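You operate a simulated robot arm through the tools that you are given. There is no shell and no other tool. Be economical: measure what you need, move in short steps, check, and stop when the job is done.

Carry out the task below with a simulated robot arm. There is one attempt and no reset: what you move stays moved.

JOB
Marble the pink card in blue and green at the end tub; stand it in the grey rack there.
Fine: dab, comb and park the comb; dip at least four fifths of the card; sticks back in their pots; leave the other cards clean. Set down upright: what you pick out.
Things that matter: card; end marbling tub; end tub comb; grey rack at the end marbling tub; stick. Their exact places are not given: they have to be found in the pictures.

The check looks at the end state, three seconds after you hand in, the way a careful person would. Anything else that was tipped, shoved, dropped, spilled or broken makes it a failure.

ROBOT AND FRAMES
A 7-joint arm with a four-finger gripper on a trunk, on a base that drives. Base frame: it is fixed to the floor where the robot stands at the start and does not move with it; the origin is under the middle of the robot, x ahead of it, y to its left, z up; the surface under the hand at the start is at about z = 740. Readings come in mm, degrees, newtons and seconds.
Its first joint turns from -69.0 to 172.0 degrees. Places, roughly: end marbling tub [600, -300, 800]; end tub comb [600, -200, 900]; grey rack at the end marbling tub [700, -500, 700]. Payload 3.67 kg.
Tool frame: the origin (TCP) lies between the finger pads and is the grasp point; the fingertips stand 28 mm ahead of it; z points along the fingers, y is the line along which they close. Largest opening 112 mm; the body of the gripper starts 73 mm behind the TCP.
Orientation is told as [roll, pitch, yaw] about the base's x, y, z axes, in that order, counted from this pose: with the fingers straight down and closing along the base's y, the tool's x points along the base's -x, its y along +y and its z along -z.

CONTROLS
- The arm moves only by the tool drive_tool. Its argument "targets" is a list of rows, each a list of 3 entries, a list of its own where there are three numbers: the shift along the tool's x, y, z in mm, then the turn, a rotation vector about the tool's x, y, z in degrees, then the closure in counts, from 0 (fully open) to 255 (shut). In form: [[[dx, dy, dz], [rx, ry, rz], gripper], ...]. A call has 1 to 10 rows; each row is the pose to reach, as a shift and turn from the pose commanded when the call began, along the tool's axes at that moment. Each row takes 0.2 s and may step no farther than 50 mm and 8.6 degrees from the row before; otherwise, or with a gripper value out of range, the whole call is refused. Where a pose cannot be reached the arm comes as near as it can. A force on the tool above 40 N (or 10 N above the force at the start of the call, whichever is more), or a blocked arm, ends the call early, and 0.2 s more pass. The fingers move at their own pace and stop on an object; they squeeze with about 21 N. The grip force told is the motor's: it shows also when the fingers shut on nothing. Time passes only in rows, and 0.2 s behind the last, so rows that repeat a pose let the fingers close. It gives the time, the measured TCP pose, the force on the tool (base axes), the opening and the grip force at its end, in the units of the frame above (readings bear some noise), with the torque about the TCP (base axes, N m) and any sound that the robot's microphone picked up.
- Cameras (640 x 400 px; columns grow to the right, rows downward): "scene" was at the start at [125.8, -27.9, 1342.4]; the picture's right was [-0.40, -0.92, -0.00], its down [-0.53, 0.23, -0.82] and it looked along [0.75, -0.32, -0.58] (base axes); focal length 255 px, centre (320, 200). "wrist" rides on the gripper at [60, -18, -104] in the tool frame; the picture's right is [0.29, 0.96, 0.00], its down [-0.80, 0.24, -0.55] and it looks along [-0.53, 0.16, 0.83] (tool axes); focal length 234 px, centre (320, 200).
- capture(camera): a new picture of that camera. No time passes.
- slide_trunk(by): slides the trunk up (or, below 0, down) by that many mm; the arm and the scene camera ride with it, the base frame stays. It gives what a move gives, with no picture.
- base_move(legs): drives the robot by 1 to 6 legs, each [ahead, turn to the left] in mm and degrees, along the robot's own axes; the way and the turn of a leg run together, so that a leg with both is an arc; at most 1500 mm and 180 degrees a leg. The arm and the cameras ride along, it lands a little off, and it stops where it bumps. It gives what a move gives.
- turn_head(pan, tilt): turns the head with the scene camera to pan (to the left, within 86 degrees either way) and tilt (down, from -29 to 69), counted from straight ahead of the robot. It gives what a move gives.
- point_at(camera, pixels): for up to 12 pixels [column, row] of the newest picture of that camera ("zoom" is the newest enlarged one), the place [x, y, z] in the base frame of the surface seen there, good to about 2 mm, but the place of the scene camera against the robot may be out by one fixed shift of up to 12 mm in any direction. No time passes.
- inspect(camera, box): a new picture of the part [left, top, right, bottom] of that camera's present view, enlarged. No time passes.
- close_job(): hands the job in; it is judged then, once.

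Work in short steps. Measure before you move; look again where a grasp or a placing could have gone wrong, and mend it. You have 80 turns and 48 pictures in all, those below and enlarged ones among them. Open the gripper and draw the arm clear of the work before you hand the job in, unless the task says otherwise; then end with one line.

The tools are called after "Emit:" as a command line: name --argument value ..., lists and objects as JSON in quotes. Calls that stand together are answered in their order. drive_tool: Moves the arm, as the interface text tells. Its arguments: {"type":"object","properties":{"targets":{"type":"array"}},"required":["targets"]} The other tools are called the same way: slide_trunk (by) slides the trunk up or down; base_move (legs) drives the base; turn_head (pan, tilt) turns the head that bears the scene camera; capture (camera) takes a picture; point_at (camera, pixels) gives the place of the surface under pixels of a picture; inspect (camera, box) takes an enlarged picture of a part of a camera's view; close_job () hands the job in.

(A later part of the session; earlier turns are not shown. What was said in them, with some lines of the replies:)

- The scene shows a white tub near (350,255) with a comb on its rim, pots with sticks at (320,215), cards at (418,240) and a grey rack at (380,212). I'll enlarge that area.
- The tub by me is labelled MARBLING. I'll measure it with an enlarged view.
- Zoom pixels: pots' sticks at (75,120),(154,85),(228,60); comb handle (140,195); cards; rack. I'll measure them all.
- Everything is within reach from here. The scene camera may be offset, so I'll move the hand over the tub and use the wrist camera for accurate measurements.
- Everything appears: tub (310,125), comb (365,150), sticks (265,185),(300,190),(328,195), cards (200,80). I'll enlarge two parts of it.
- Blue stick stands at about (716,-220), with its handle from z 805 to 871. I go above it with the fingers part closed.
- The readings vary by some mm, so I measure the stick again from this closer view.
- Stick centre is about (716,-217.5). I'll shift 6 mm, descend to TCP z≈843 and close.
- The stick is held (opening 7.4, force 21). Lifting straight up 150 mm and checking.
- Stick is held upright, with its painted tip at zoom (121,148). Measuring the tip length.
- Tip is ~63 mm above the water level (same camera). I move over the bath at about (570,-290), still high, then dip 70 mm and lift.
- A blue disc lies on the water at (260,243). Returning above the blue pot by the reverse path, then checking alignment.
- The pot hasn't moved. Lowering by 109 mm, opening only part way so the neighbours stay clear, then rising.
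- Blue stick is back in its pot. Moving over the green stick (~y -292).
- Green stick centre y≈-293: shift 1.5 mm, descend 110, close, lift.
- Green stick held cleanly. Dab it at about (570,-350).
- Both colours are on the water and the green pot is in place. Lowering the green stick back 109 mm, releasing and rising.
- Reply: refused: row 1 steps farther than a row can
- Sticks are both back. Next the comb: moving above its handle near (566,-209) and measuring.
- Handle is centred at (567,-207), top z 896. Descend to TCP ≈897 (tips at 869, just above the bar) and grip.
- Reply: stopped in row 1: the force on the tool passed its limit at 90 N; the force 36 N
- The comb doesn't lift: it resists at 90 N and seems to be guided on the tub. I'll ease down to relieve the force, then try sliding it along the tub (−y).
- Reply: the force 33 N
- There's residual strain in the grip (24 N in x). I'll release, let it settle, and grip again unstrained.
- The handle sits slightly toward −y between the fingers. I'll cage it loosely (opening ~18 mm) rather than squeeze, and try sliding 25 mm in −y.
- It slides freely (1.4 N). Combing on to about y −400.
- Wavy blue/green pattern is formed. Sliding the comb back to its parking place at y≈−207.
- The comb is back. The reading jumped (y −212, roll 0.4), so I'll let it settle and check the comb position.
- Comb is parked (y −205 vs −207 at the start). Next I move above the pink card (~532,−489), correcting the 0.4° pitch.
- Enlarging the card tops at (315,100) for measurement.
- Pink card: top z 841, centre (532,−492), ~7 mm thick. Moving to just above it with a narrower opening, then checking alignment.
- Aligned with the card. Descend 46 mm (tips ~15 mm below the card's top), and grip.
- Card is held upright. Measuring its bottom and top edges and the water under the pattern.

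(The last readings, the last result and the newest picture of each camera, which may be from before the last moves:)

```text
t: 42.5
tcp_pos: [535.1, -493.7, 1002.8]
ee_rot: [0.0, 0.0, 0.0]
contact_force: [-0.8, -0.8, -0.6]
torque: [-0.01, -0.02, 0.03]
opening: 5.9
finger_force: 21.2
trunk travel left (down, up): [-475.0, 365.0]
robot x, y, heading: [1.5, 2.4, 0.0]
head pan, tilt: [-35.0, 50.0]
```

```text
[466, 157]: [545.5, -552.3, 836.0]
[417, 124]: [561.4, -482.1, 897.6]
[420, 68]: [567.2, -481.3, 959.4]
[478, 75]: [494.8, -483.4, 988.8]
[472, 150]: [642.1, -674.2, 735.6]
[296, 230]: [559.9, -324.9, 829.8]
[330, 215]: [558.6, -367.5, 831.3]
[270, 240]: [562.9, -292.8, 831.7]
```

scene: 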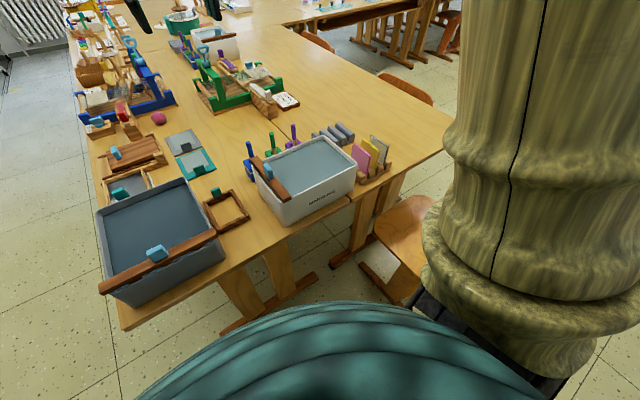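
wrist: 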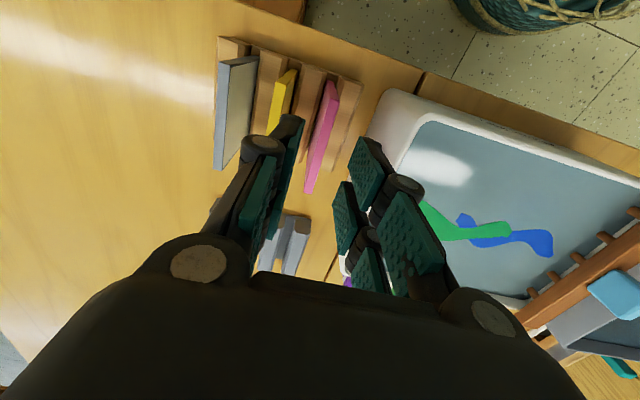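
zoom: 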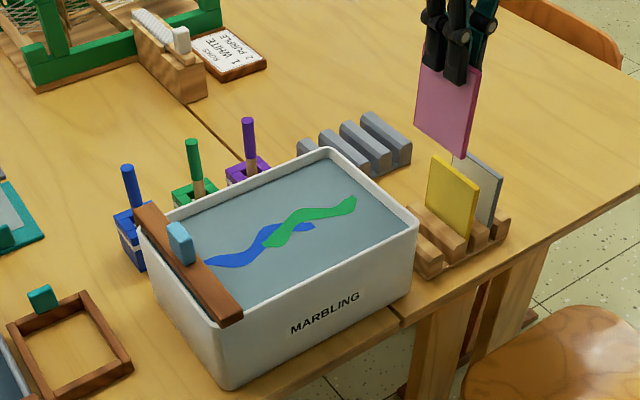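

Card is ~91 mm tall and its bottom is ~65 mm above the water. Moving over the pattern crossing at (566,−325), then descending gently to about 78 mm immersion.

Emit:
drive_tool --targets '[[[-8, 35, 0], [0, 0, 0], 255], [[-16, 75, 0], [0, 0, 0], 255], [[-24, 115, 0], [0, 0, 0], 255], [[-32, 150, 0], [0, 0, 0], 255], [[-32, 168, 0], [0, 0, 0], 255], [[-32, 168, 0], [0, 0, 0], 255], [[-32, 168, 20], [0, 0, 0], 255], [[-32, 168, 40], [0, 0, 0], 255], [[-32, 168, 55], [0, 0, 0], 255], [[-32, 168, 55], [0, 0, 0], 255]]'

Emit:
drive_tool --targets '[[[0, 0, 20], [0, 0, 0], 255], [[0, 0, 40], [0, 0, 0], 255], [[0, 0, 60], [0, 0, 0], 255], [[0, 0, 75], [0, 0, 0], 255], [[0, 0, 83], [0, 0, 0], 255], [[0, 0, 88], [0, 0, 0], 255], [[0, 0, 88], [0, 0, 0], 255], [[0, 0, 88], [0, 0, 0], 255]]'

Emit:
inspect --camera "scene" --box '[225, 80, 415, 230]'

```text
t: 44.7
tcp_pos: [563.9, -325.1, 943.4]
ee_rot: [0.1, 0.1, 0.0]
contact_force: [0.2, 0.1, 0.2]
torque: [0.02, 0.03, 0.0]
opening: 5.9
finger_force: 21.0
trunk travel left (down, up): [-475.0, 365.0]
robot x, y, heading: [-1.0, -1.7, 0.3]
head pan, tilt: [-35.0, 50.0]
```

```text
t: 46.5
tcp_pos: [568.1, -324.9, 855.4]
ee_rot: [0.0, 0.0, 0.0]
contact_force: [0.3, -0.4, -0.6]
torque: [0.0, 0.01, -0.01]
opening: 6.1
finger_force: 20.9
trunk travel left (down, up): [-475.0, 365.0]
robot x, y, heading: [-2.0, -0.2, 0.2]
head pan, tilt: [-35.0, 50.0]
```

```text
2.67 times, centred on (320, 155) of scene
```

zoom: 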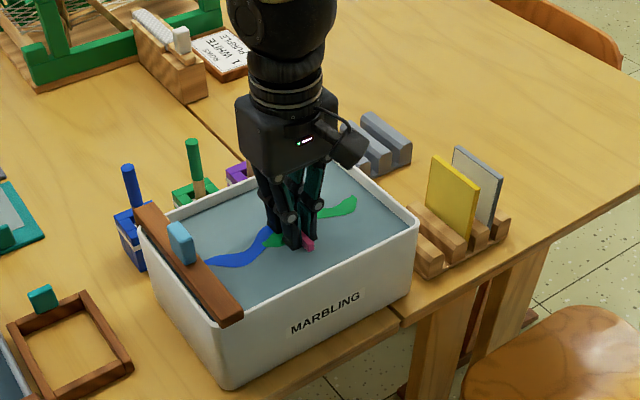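

No contact force; only a sliver of pink sticks out. I go 3 mm deeper for margin, then lift out.

Emit:
drive_tool --targets '[[[0, 0, 3], [0, 0, 0], 255], [[0, 0, 3], [0, 0, 0], 255], [[0, 0, -20], [0, 0, 0], 255], [[0, 0, -50], [0, 0, 0], 255], [[0, 0, -85], [0, 0, 0], 255], [[0, 0, -120], [0, 0, 0], 255], [[0, 0, -145], [0, 0, 0], 255], [[0, 0, -145], [0, 0, 0], 255]]'

Emit:
inspect --camera "scene" --box '[225, 80, 415, 230]'

```text
t: 48.3
tcp_pos: [566.8, -327.8, 1001.3]
ee_rot: [0.2, 0.0, 0.0]
contact_force: [0.5, -0.8, -0.1]
torque: [0.08, 0.01, -0.02]
opening: 5.9
finger_force: 21.9
trunk travel left (down, up): [-475.0, 365.0]
robot x, y, heading: [-1.1, -3.5, -0.2]
head pan, tilt: [-35.0, 50.0]
```

```text
2.67 times, centred on (320, 155) of scene
```

zoom: 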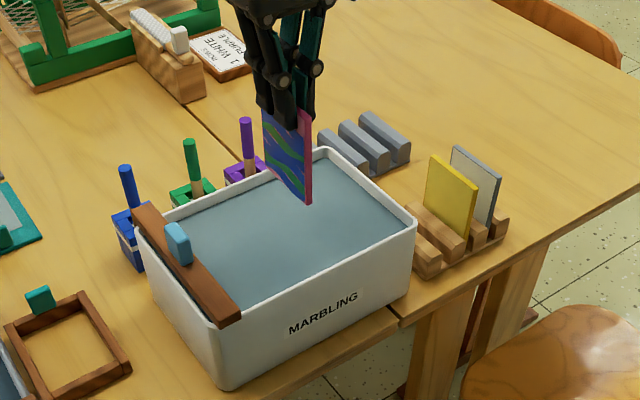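

The card came out marbled in blue and green on nearly all its height, and the bath film was picked up. Now moving high to above the grey rack (~714,−486) and looking.

Emit:
drive_tool --targets '[[[-20, -30, -10], [0, 0, 0], 255], [[-45, -62, -10], [0, 0, 0], 255], [[-75, -95, -10], [0, 0, 0], 255], [[-110, -128, -10], [0, 0, 0], 255], [[-147, -160, -10], [0, 0, 0], 255], [[-147, -160, -10], [0, 0, 0], 255], [[-147, -160, -10], [0, 0, 0], 255], [[-147, -160, -10], [0, 0, 0], 255]]'

Emit:
inspect --camera "wrist" --box '[180, 20, 460, 220]'

```text
t: 50.1
tcp_pos: [712.2, -486.3, 1012.1]
ee_rot: [0.0, 0.0, 0.0]
contact_force: [0.1, 0.6, 1.0]
torque: [0.03, -0.02, -0.01]
opening: 6.0
finger_force: 21.2
trunk travel left (down, up): [-475.0, 365.0]
robot x, y, heading: [2.6, -0.4, -0.3]
head pan, tilt: [-35.0, 50.0]
```

```text
2.00 times, centred on (320, 120) of wrist
```

zoom: 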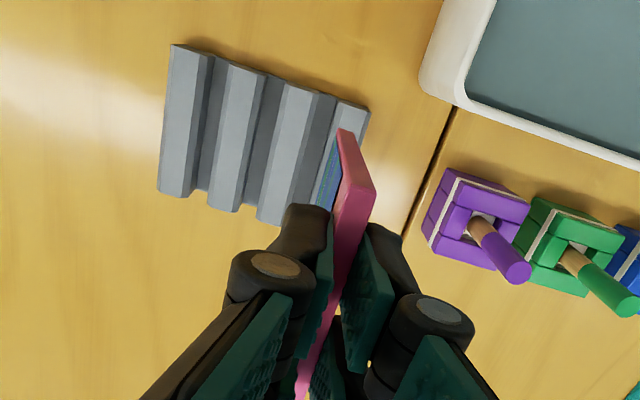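

Rack ridges appear at (190,120),(240,135),(300,155),(350,120). Measuring ridge tops and slot floors.

Emit:
point_at --camera "zoom" --pixels '[[190, 55], [205, 60], [225, 70], [240, 75], [257, 80], [275, 85], [290, 92], [308, 97], [326, 103], [340, 107], [355, 108], [366, 112]]'

Emit:
point_at --camera "zoom" --pixels '[[175, 180], [205, 180], [225, 195], [247, 200], [270, 210], [283, 210], [210, 120], [262, 140], [320, 140], [340, 112], [330, 125], [255, 175]]'

```text
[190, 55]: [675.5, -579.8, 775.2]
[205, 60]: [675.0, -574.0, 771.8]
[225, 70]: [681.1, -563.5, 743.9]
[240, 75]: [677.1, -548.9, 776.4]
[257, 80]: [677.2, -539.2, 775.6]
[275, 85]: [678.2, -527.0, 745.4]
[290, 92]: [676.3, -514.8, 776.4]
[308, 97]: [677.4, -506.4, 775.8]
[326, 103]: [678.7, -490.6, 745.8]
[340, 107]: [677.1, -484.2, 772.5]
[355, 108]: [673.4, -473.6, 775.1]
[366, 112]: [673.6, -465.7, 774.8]
```

```text
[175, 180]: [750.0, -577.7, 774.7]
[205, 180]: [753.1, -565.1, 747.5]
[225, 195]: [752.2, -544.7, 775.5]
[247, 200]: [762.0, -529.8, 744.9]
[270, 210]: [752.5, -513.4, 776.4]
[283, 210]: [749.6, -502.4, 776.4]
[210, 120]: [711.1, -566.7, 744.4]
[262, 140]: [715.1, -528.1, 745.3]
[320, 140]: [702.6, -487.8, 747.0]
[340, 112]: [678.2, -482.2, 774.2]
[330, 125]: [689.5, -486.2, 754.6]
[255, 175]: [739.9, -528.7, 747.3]
```

I'll use the middle slot (floor around y −528, z 745). Sweeping pixels across it for its exact edges.

Emit:
point_at --camera "zoom" --pixels '[[236, 130], [240, 130], [244, 130], [248, 130], [252, 130], [256, 130], [260, 130], [264, 130], [268, 130], [272, 130], [276, 130], [280, 130]]'

Emit:
point_at --camera "zoom" --pixels '[[252, 100], [256, 100], [260, 100], [264, 100], [268, 100], [272, 100], [276, 100], [280, 100], [284, 100], [288, 100], [246, 195], [252, 195]]'

```text
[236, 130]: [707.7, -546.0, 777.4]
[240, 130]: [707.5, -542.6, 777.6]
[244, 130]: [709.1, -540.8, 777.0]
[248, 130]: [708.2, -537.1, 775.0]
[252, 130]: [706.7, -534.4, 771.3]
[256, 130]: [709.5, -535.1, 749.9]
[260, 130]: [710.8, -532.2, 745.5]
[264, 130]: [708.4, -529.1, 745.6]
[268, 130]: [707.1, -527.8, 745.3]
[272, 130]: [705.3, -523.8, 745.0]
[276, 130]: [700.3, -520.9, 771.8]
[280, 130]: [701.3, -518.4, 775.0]
```

```text
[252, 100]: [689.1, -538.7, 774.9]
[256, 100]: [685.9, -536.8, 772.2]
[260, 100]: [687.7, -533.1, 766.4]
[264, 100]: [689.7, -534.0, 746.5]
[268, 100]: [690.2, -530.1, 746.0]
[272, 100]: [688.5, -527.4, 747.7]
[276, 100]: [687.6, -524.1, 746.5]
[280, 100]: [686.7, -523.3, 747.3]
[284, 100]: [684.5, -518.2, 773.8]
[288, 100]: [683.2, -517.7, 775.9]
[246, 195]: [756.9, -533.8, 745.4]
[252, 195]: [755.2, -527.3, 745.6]
```

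Middle slot: walls at y ≈ −534.5 and −521.5, centre −528; rack x centre ~715. Moving over it and down to just above the ridges (bottom ~784) to check.

Emit:
drive_tool --targets '[[[-2, -20, 0], [0, 0, 0], 255], [[-2, -41.5, 0], [0, 0, 0], 255], [[-2, -41.5, 0], [0, 0, 0], 255], [[-2, -41.5, 40], [0, 0, 0], 255], [[-2, -41.5, 80], [0, 0, 0], 255], [[-2, -41.5, 110], [0, 0, 0], 255], [[-2, -41.5, 121], [0, 0, 0], 255], [[-2, -41.5, 121], [0, 0, 0], 255], [[-2, -41.5, 121], [0, 0, 0], 255]]'

Emit:
drive_tool --targets '[[[0, 0, 0], [0, 0, 0], 255]]'

Emit:
inspect --camera "scene" --box '[290, 100, 410, 175]'

Emit:
capture --camera "wrist"

```text
t: 52.1
tcp_pos: [716.1, -527.5, 890.3]
ee_rot: [0.1, 0.0, 0.0]
contact_force: [-0.3, 0.5, -0.4]
torque: [0.02, 0.0, -0.02]
opening: 6.0
finger_force: 20.7
trunk travel left (down, up): [-475.0, 365.0]
robot x, y, heading: [0.9, 2.6, 0.1]
head pan, tilt: [-35.0, 50.0]
```

```text
t: 52.5
tcp_pos: [716.6, -526.2, 889.9]
ee_rot: [0.1, -0.1, -0.1]
contact_force: [0.4, 1.0, 0.3]
torque: [0.01, 0.02, -0.04]
opening: 5.9
finger_force: 21.2
trunk travel left (down, up): [-475.0, 365.0]
robot x, y, heading: [1.3, -1.8, 0.1]
head pan, tilt: [-35.0, 50.0]
```

```text
5.33 times, centred on (350, 138) of scene
```

zoom: 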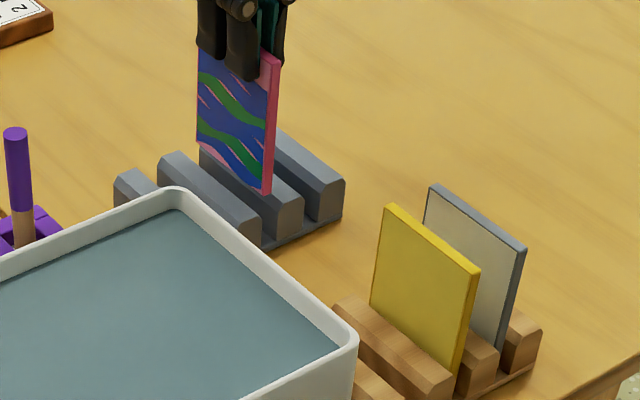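

```text
12 pictures are left
```

wrist: 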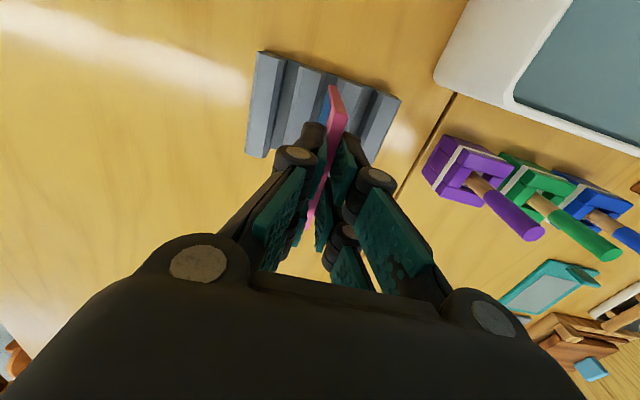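

Card is right above the rack. Checking its lower edge against the slot in the same scene view.

Emit:
point_at --camera "zoom" --pixels '[[262, 188], [270, 188], [235, 170], [262, 150], [200, 140], [270, 240], [245, 220], [290, 190], [285, 150], [340, 180], [230, 195], [272, 60]]'

Emit:
inspect --camera "wrist" --box '[240, 40, 410, 170]'

```text
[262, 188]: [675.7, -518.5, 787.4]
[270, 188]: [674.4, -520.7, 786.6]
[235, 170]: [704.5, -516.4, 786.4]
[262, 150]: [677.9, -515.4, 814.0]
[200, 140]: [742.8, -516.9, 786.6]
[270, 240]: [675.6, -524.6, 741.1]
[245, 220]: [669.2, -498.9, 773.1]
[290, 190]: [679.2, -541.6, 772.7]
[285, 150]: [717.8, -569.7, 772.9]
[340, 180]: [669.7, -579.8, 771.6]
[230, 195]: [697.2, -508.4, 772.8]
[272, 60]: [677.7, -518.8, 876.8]
```

```text
3.08 times, centred on (325, 105) of wrist
```

zoom: 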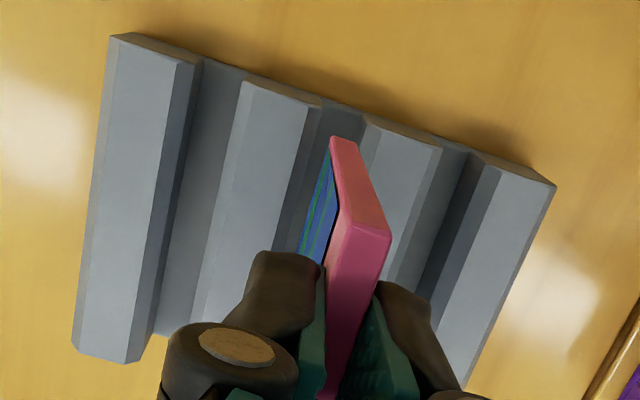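

The card lower edge is at z≈790 (true), about 1–2 mm toward +y of the slot centre. Shifting −1 mm and lowering slowly with force watch.

Emit:
drive_tool --targets '[[[0, -1, 8], [0, 0, 0], 255], [[0, -1, 16], [0, 0, 0], 255], [[0, -1, 24], [0, 0, 0], 255], [[0, -1, 32], [0, 0, 0], 255], [[0, -1, 39], [0, 0, 0], 255], [[0, -1, 39], [0, 0, 0], 255]]'

Emit:
inspect --camera "scene" --box '[290, 100, 410, 175]'

```text
t: 53.9
tcp_pos: [717.2, -528.2, 851.5]
ee_rot: [0.0, 0.0, -0.1]
contact_force: [1.5, 0.0, 12.1]
torque: [-0.02, 0.08, 0.0]
opening: 6.2
finger_force: 20.7
trunk travel left (down, up): [-475.0, 365.0]
robot x, y, heading: [1.4, -1.5, -0.1]
head pan, tilt: [-35.0, 50.0]
```

```text
5.33 times, centred on (350, 138) of scene
```

zoom: 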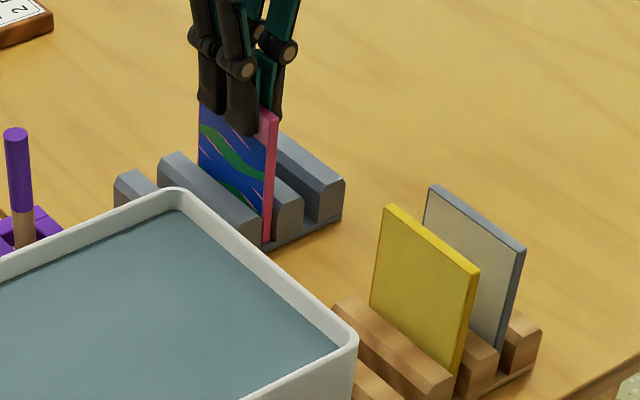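

12 N upward: the card has bottomed in the slot. Opening moderately and rising straight up.

Emit:
drive_tool --targets '[[[0, 0, -1], [0, 0, 0], 255], [[0, 0, -1], [0, 0, 0], 215], [[0, 0, -1], [0, 0, 0], 180], [[0, 0, -1], [0, 0, 0], 180], [[0, 0, -30], [0, 0, 0], 180], [[0, 0, -70], [0, 0, 0], 180], [[0, 0, -115], [0, 0, 0], 180], [[0, 0, -155], [0, 0, 0], 120], [[0, 0, -155], [0, 0, 0], 120]]'

Emit:
inspect --camera "scene" --box '[225, 80, 415, 230]'

Emit:
capture --camera "wrist"

```text
t: 55.9
tcp_pos: [712.3, -528.1, 1000.6]
ee_rot: [0.1, 0.0, 0.1]
contact_force: [-0.2, 0.3, -0.8]
torque: [-0.02, 0.01, 0.01]
opening: 59.3
finger_force: 0.1
trunk travel left (down, up): [-475.0, 365.0]
robot x, y, heading: [-1.8, 1.2, 0.2]
head pan, tilt: [-35.0, 50.0]
```

```text
2.67 times, centred on (320, 155) of scene
```

zoom: 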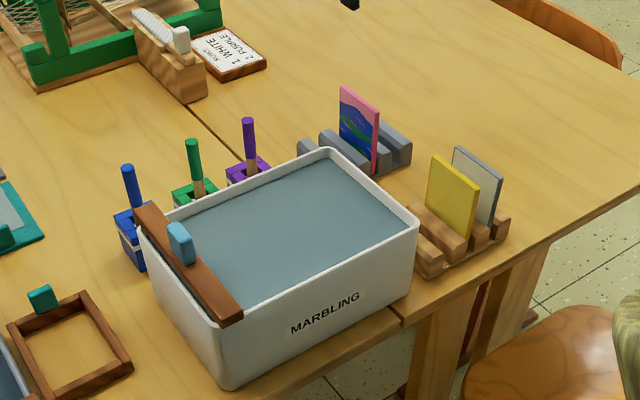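

```text
8 pictures are left
```

wrist: 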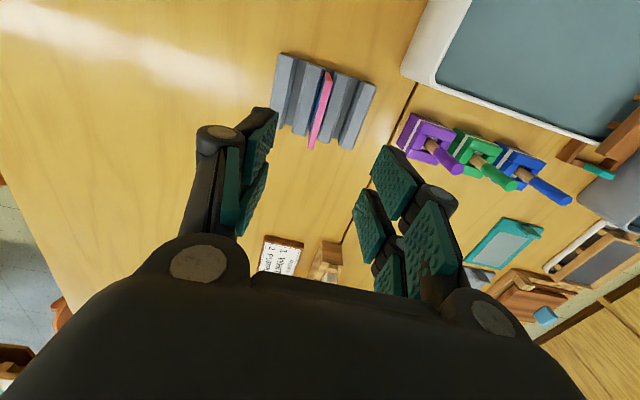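

The card stands in the rack. One closer look to confirm the dipped fraction.

Emit:
inspect --camera "scene" --box '[310, 100, 360, 140]'

```text
10.00 times, centred on (335, 120) of scene
```

zoom: 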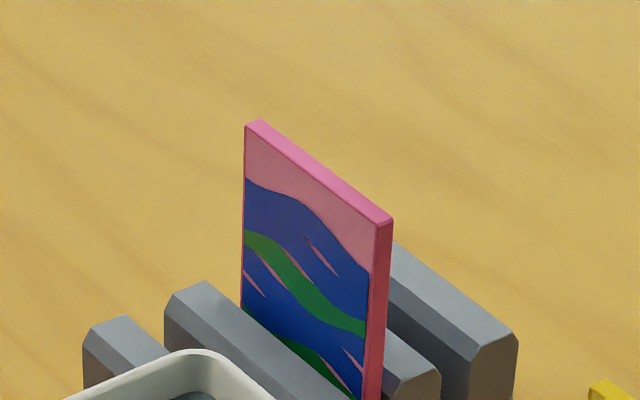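

Emit:
point_at --camera "zoom" --pixels '[[247, 128], [247, 180], [300, 162], [300, 200], [365, 222], [365, 266], [330, 225], [246, 300]]'

```text
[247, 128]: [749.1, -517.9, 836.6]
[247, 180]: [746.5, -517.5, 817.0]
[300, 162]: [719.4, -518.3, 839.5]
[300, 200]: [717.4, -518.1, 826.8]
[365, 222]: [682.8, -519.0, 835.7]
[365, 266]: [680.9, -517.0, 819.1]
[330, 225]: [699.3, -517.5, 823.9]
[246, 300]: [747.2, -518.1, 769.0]
```

Geometry: at the deepest point the card's top (~838) was only ~7 mm above the water (~831), so over 90 % was under. Drawing the arm up and clear with the gripper open.

Emit:
drive_tool --targets '[[[0, 0, -40], [0, 0, 0], 60], [[0, 0, -80], [0, 0, 0], 0], [[0, 0, -120], [0, 0, 0], 0], [[0, 0, -160], [0, 0, 0], 0], [[0, 0, -160], [0, 0, 0], 0]]'

Emit:
capture --camera "scene"

```text
t: 57.1
tcp_pos: [712.4, -529.9, 1164.0]
ee_rot: [0.1, 0.1, -0.1]
contact_force: [0.1, 0.5, 0.8]
torque: [-0.01, 0.06, -0.01]
opening: 112.1
finger_force: 0.2
trunk travel left (down, up): [-475.0, 365.0]
robot x, y, heading: [1.3, -1.9, -0.0]
head pan, tilt: [-35.0, 50.0]
```

```text
6 pictures are left
```

scene: 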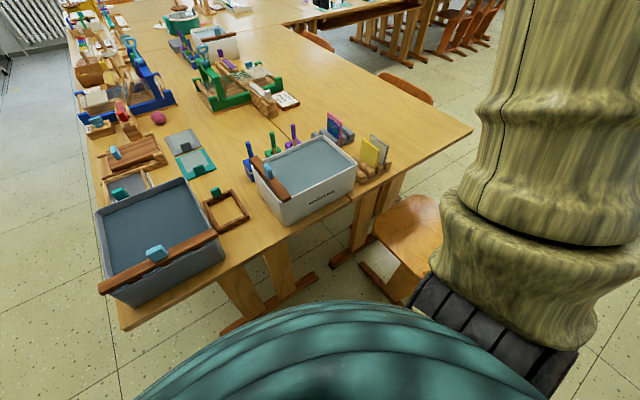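

The card stands in the grey rack, the sticks are in their pots, the comb is parked and the other cards are clean. Handing in.

Emit:
close_job

```text
The job is handed in.
```

The pink card is marbled in blue and green and stands upright in the grey rack; by my measurement over 90% of it was dipped, the sticks are back in their pots, the comb is parked about 2 mm from its start, and the other cards are clean.
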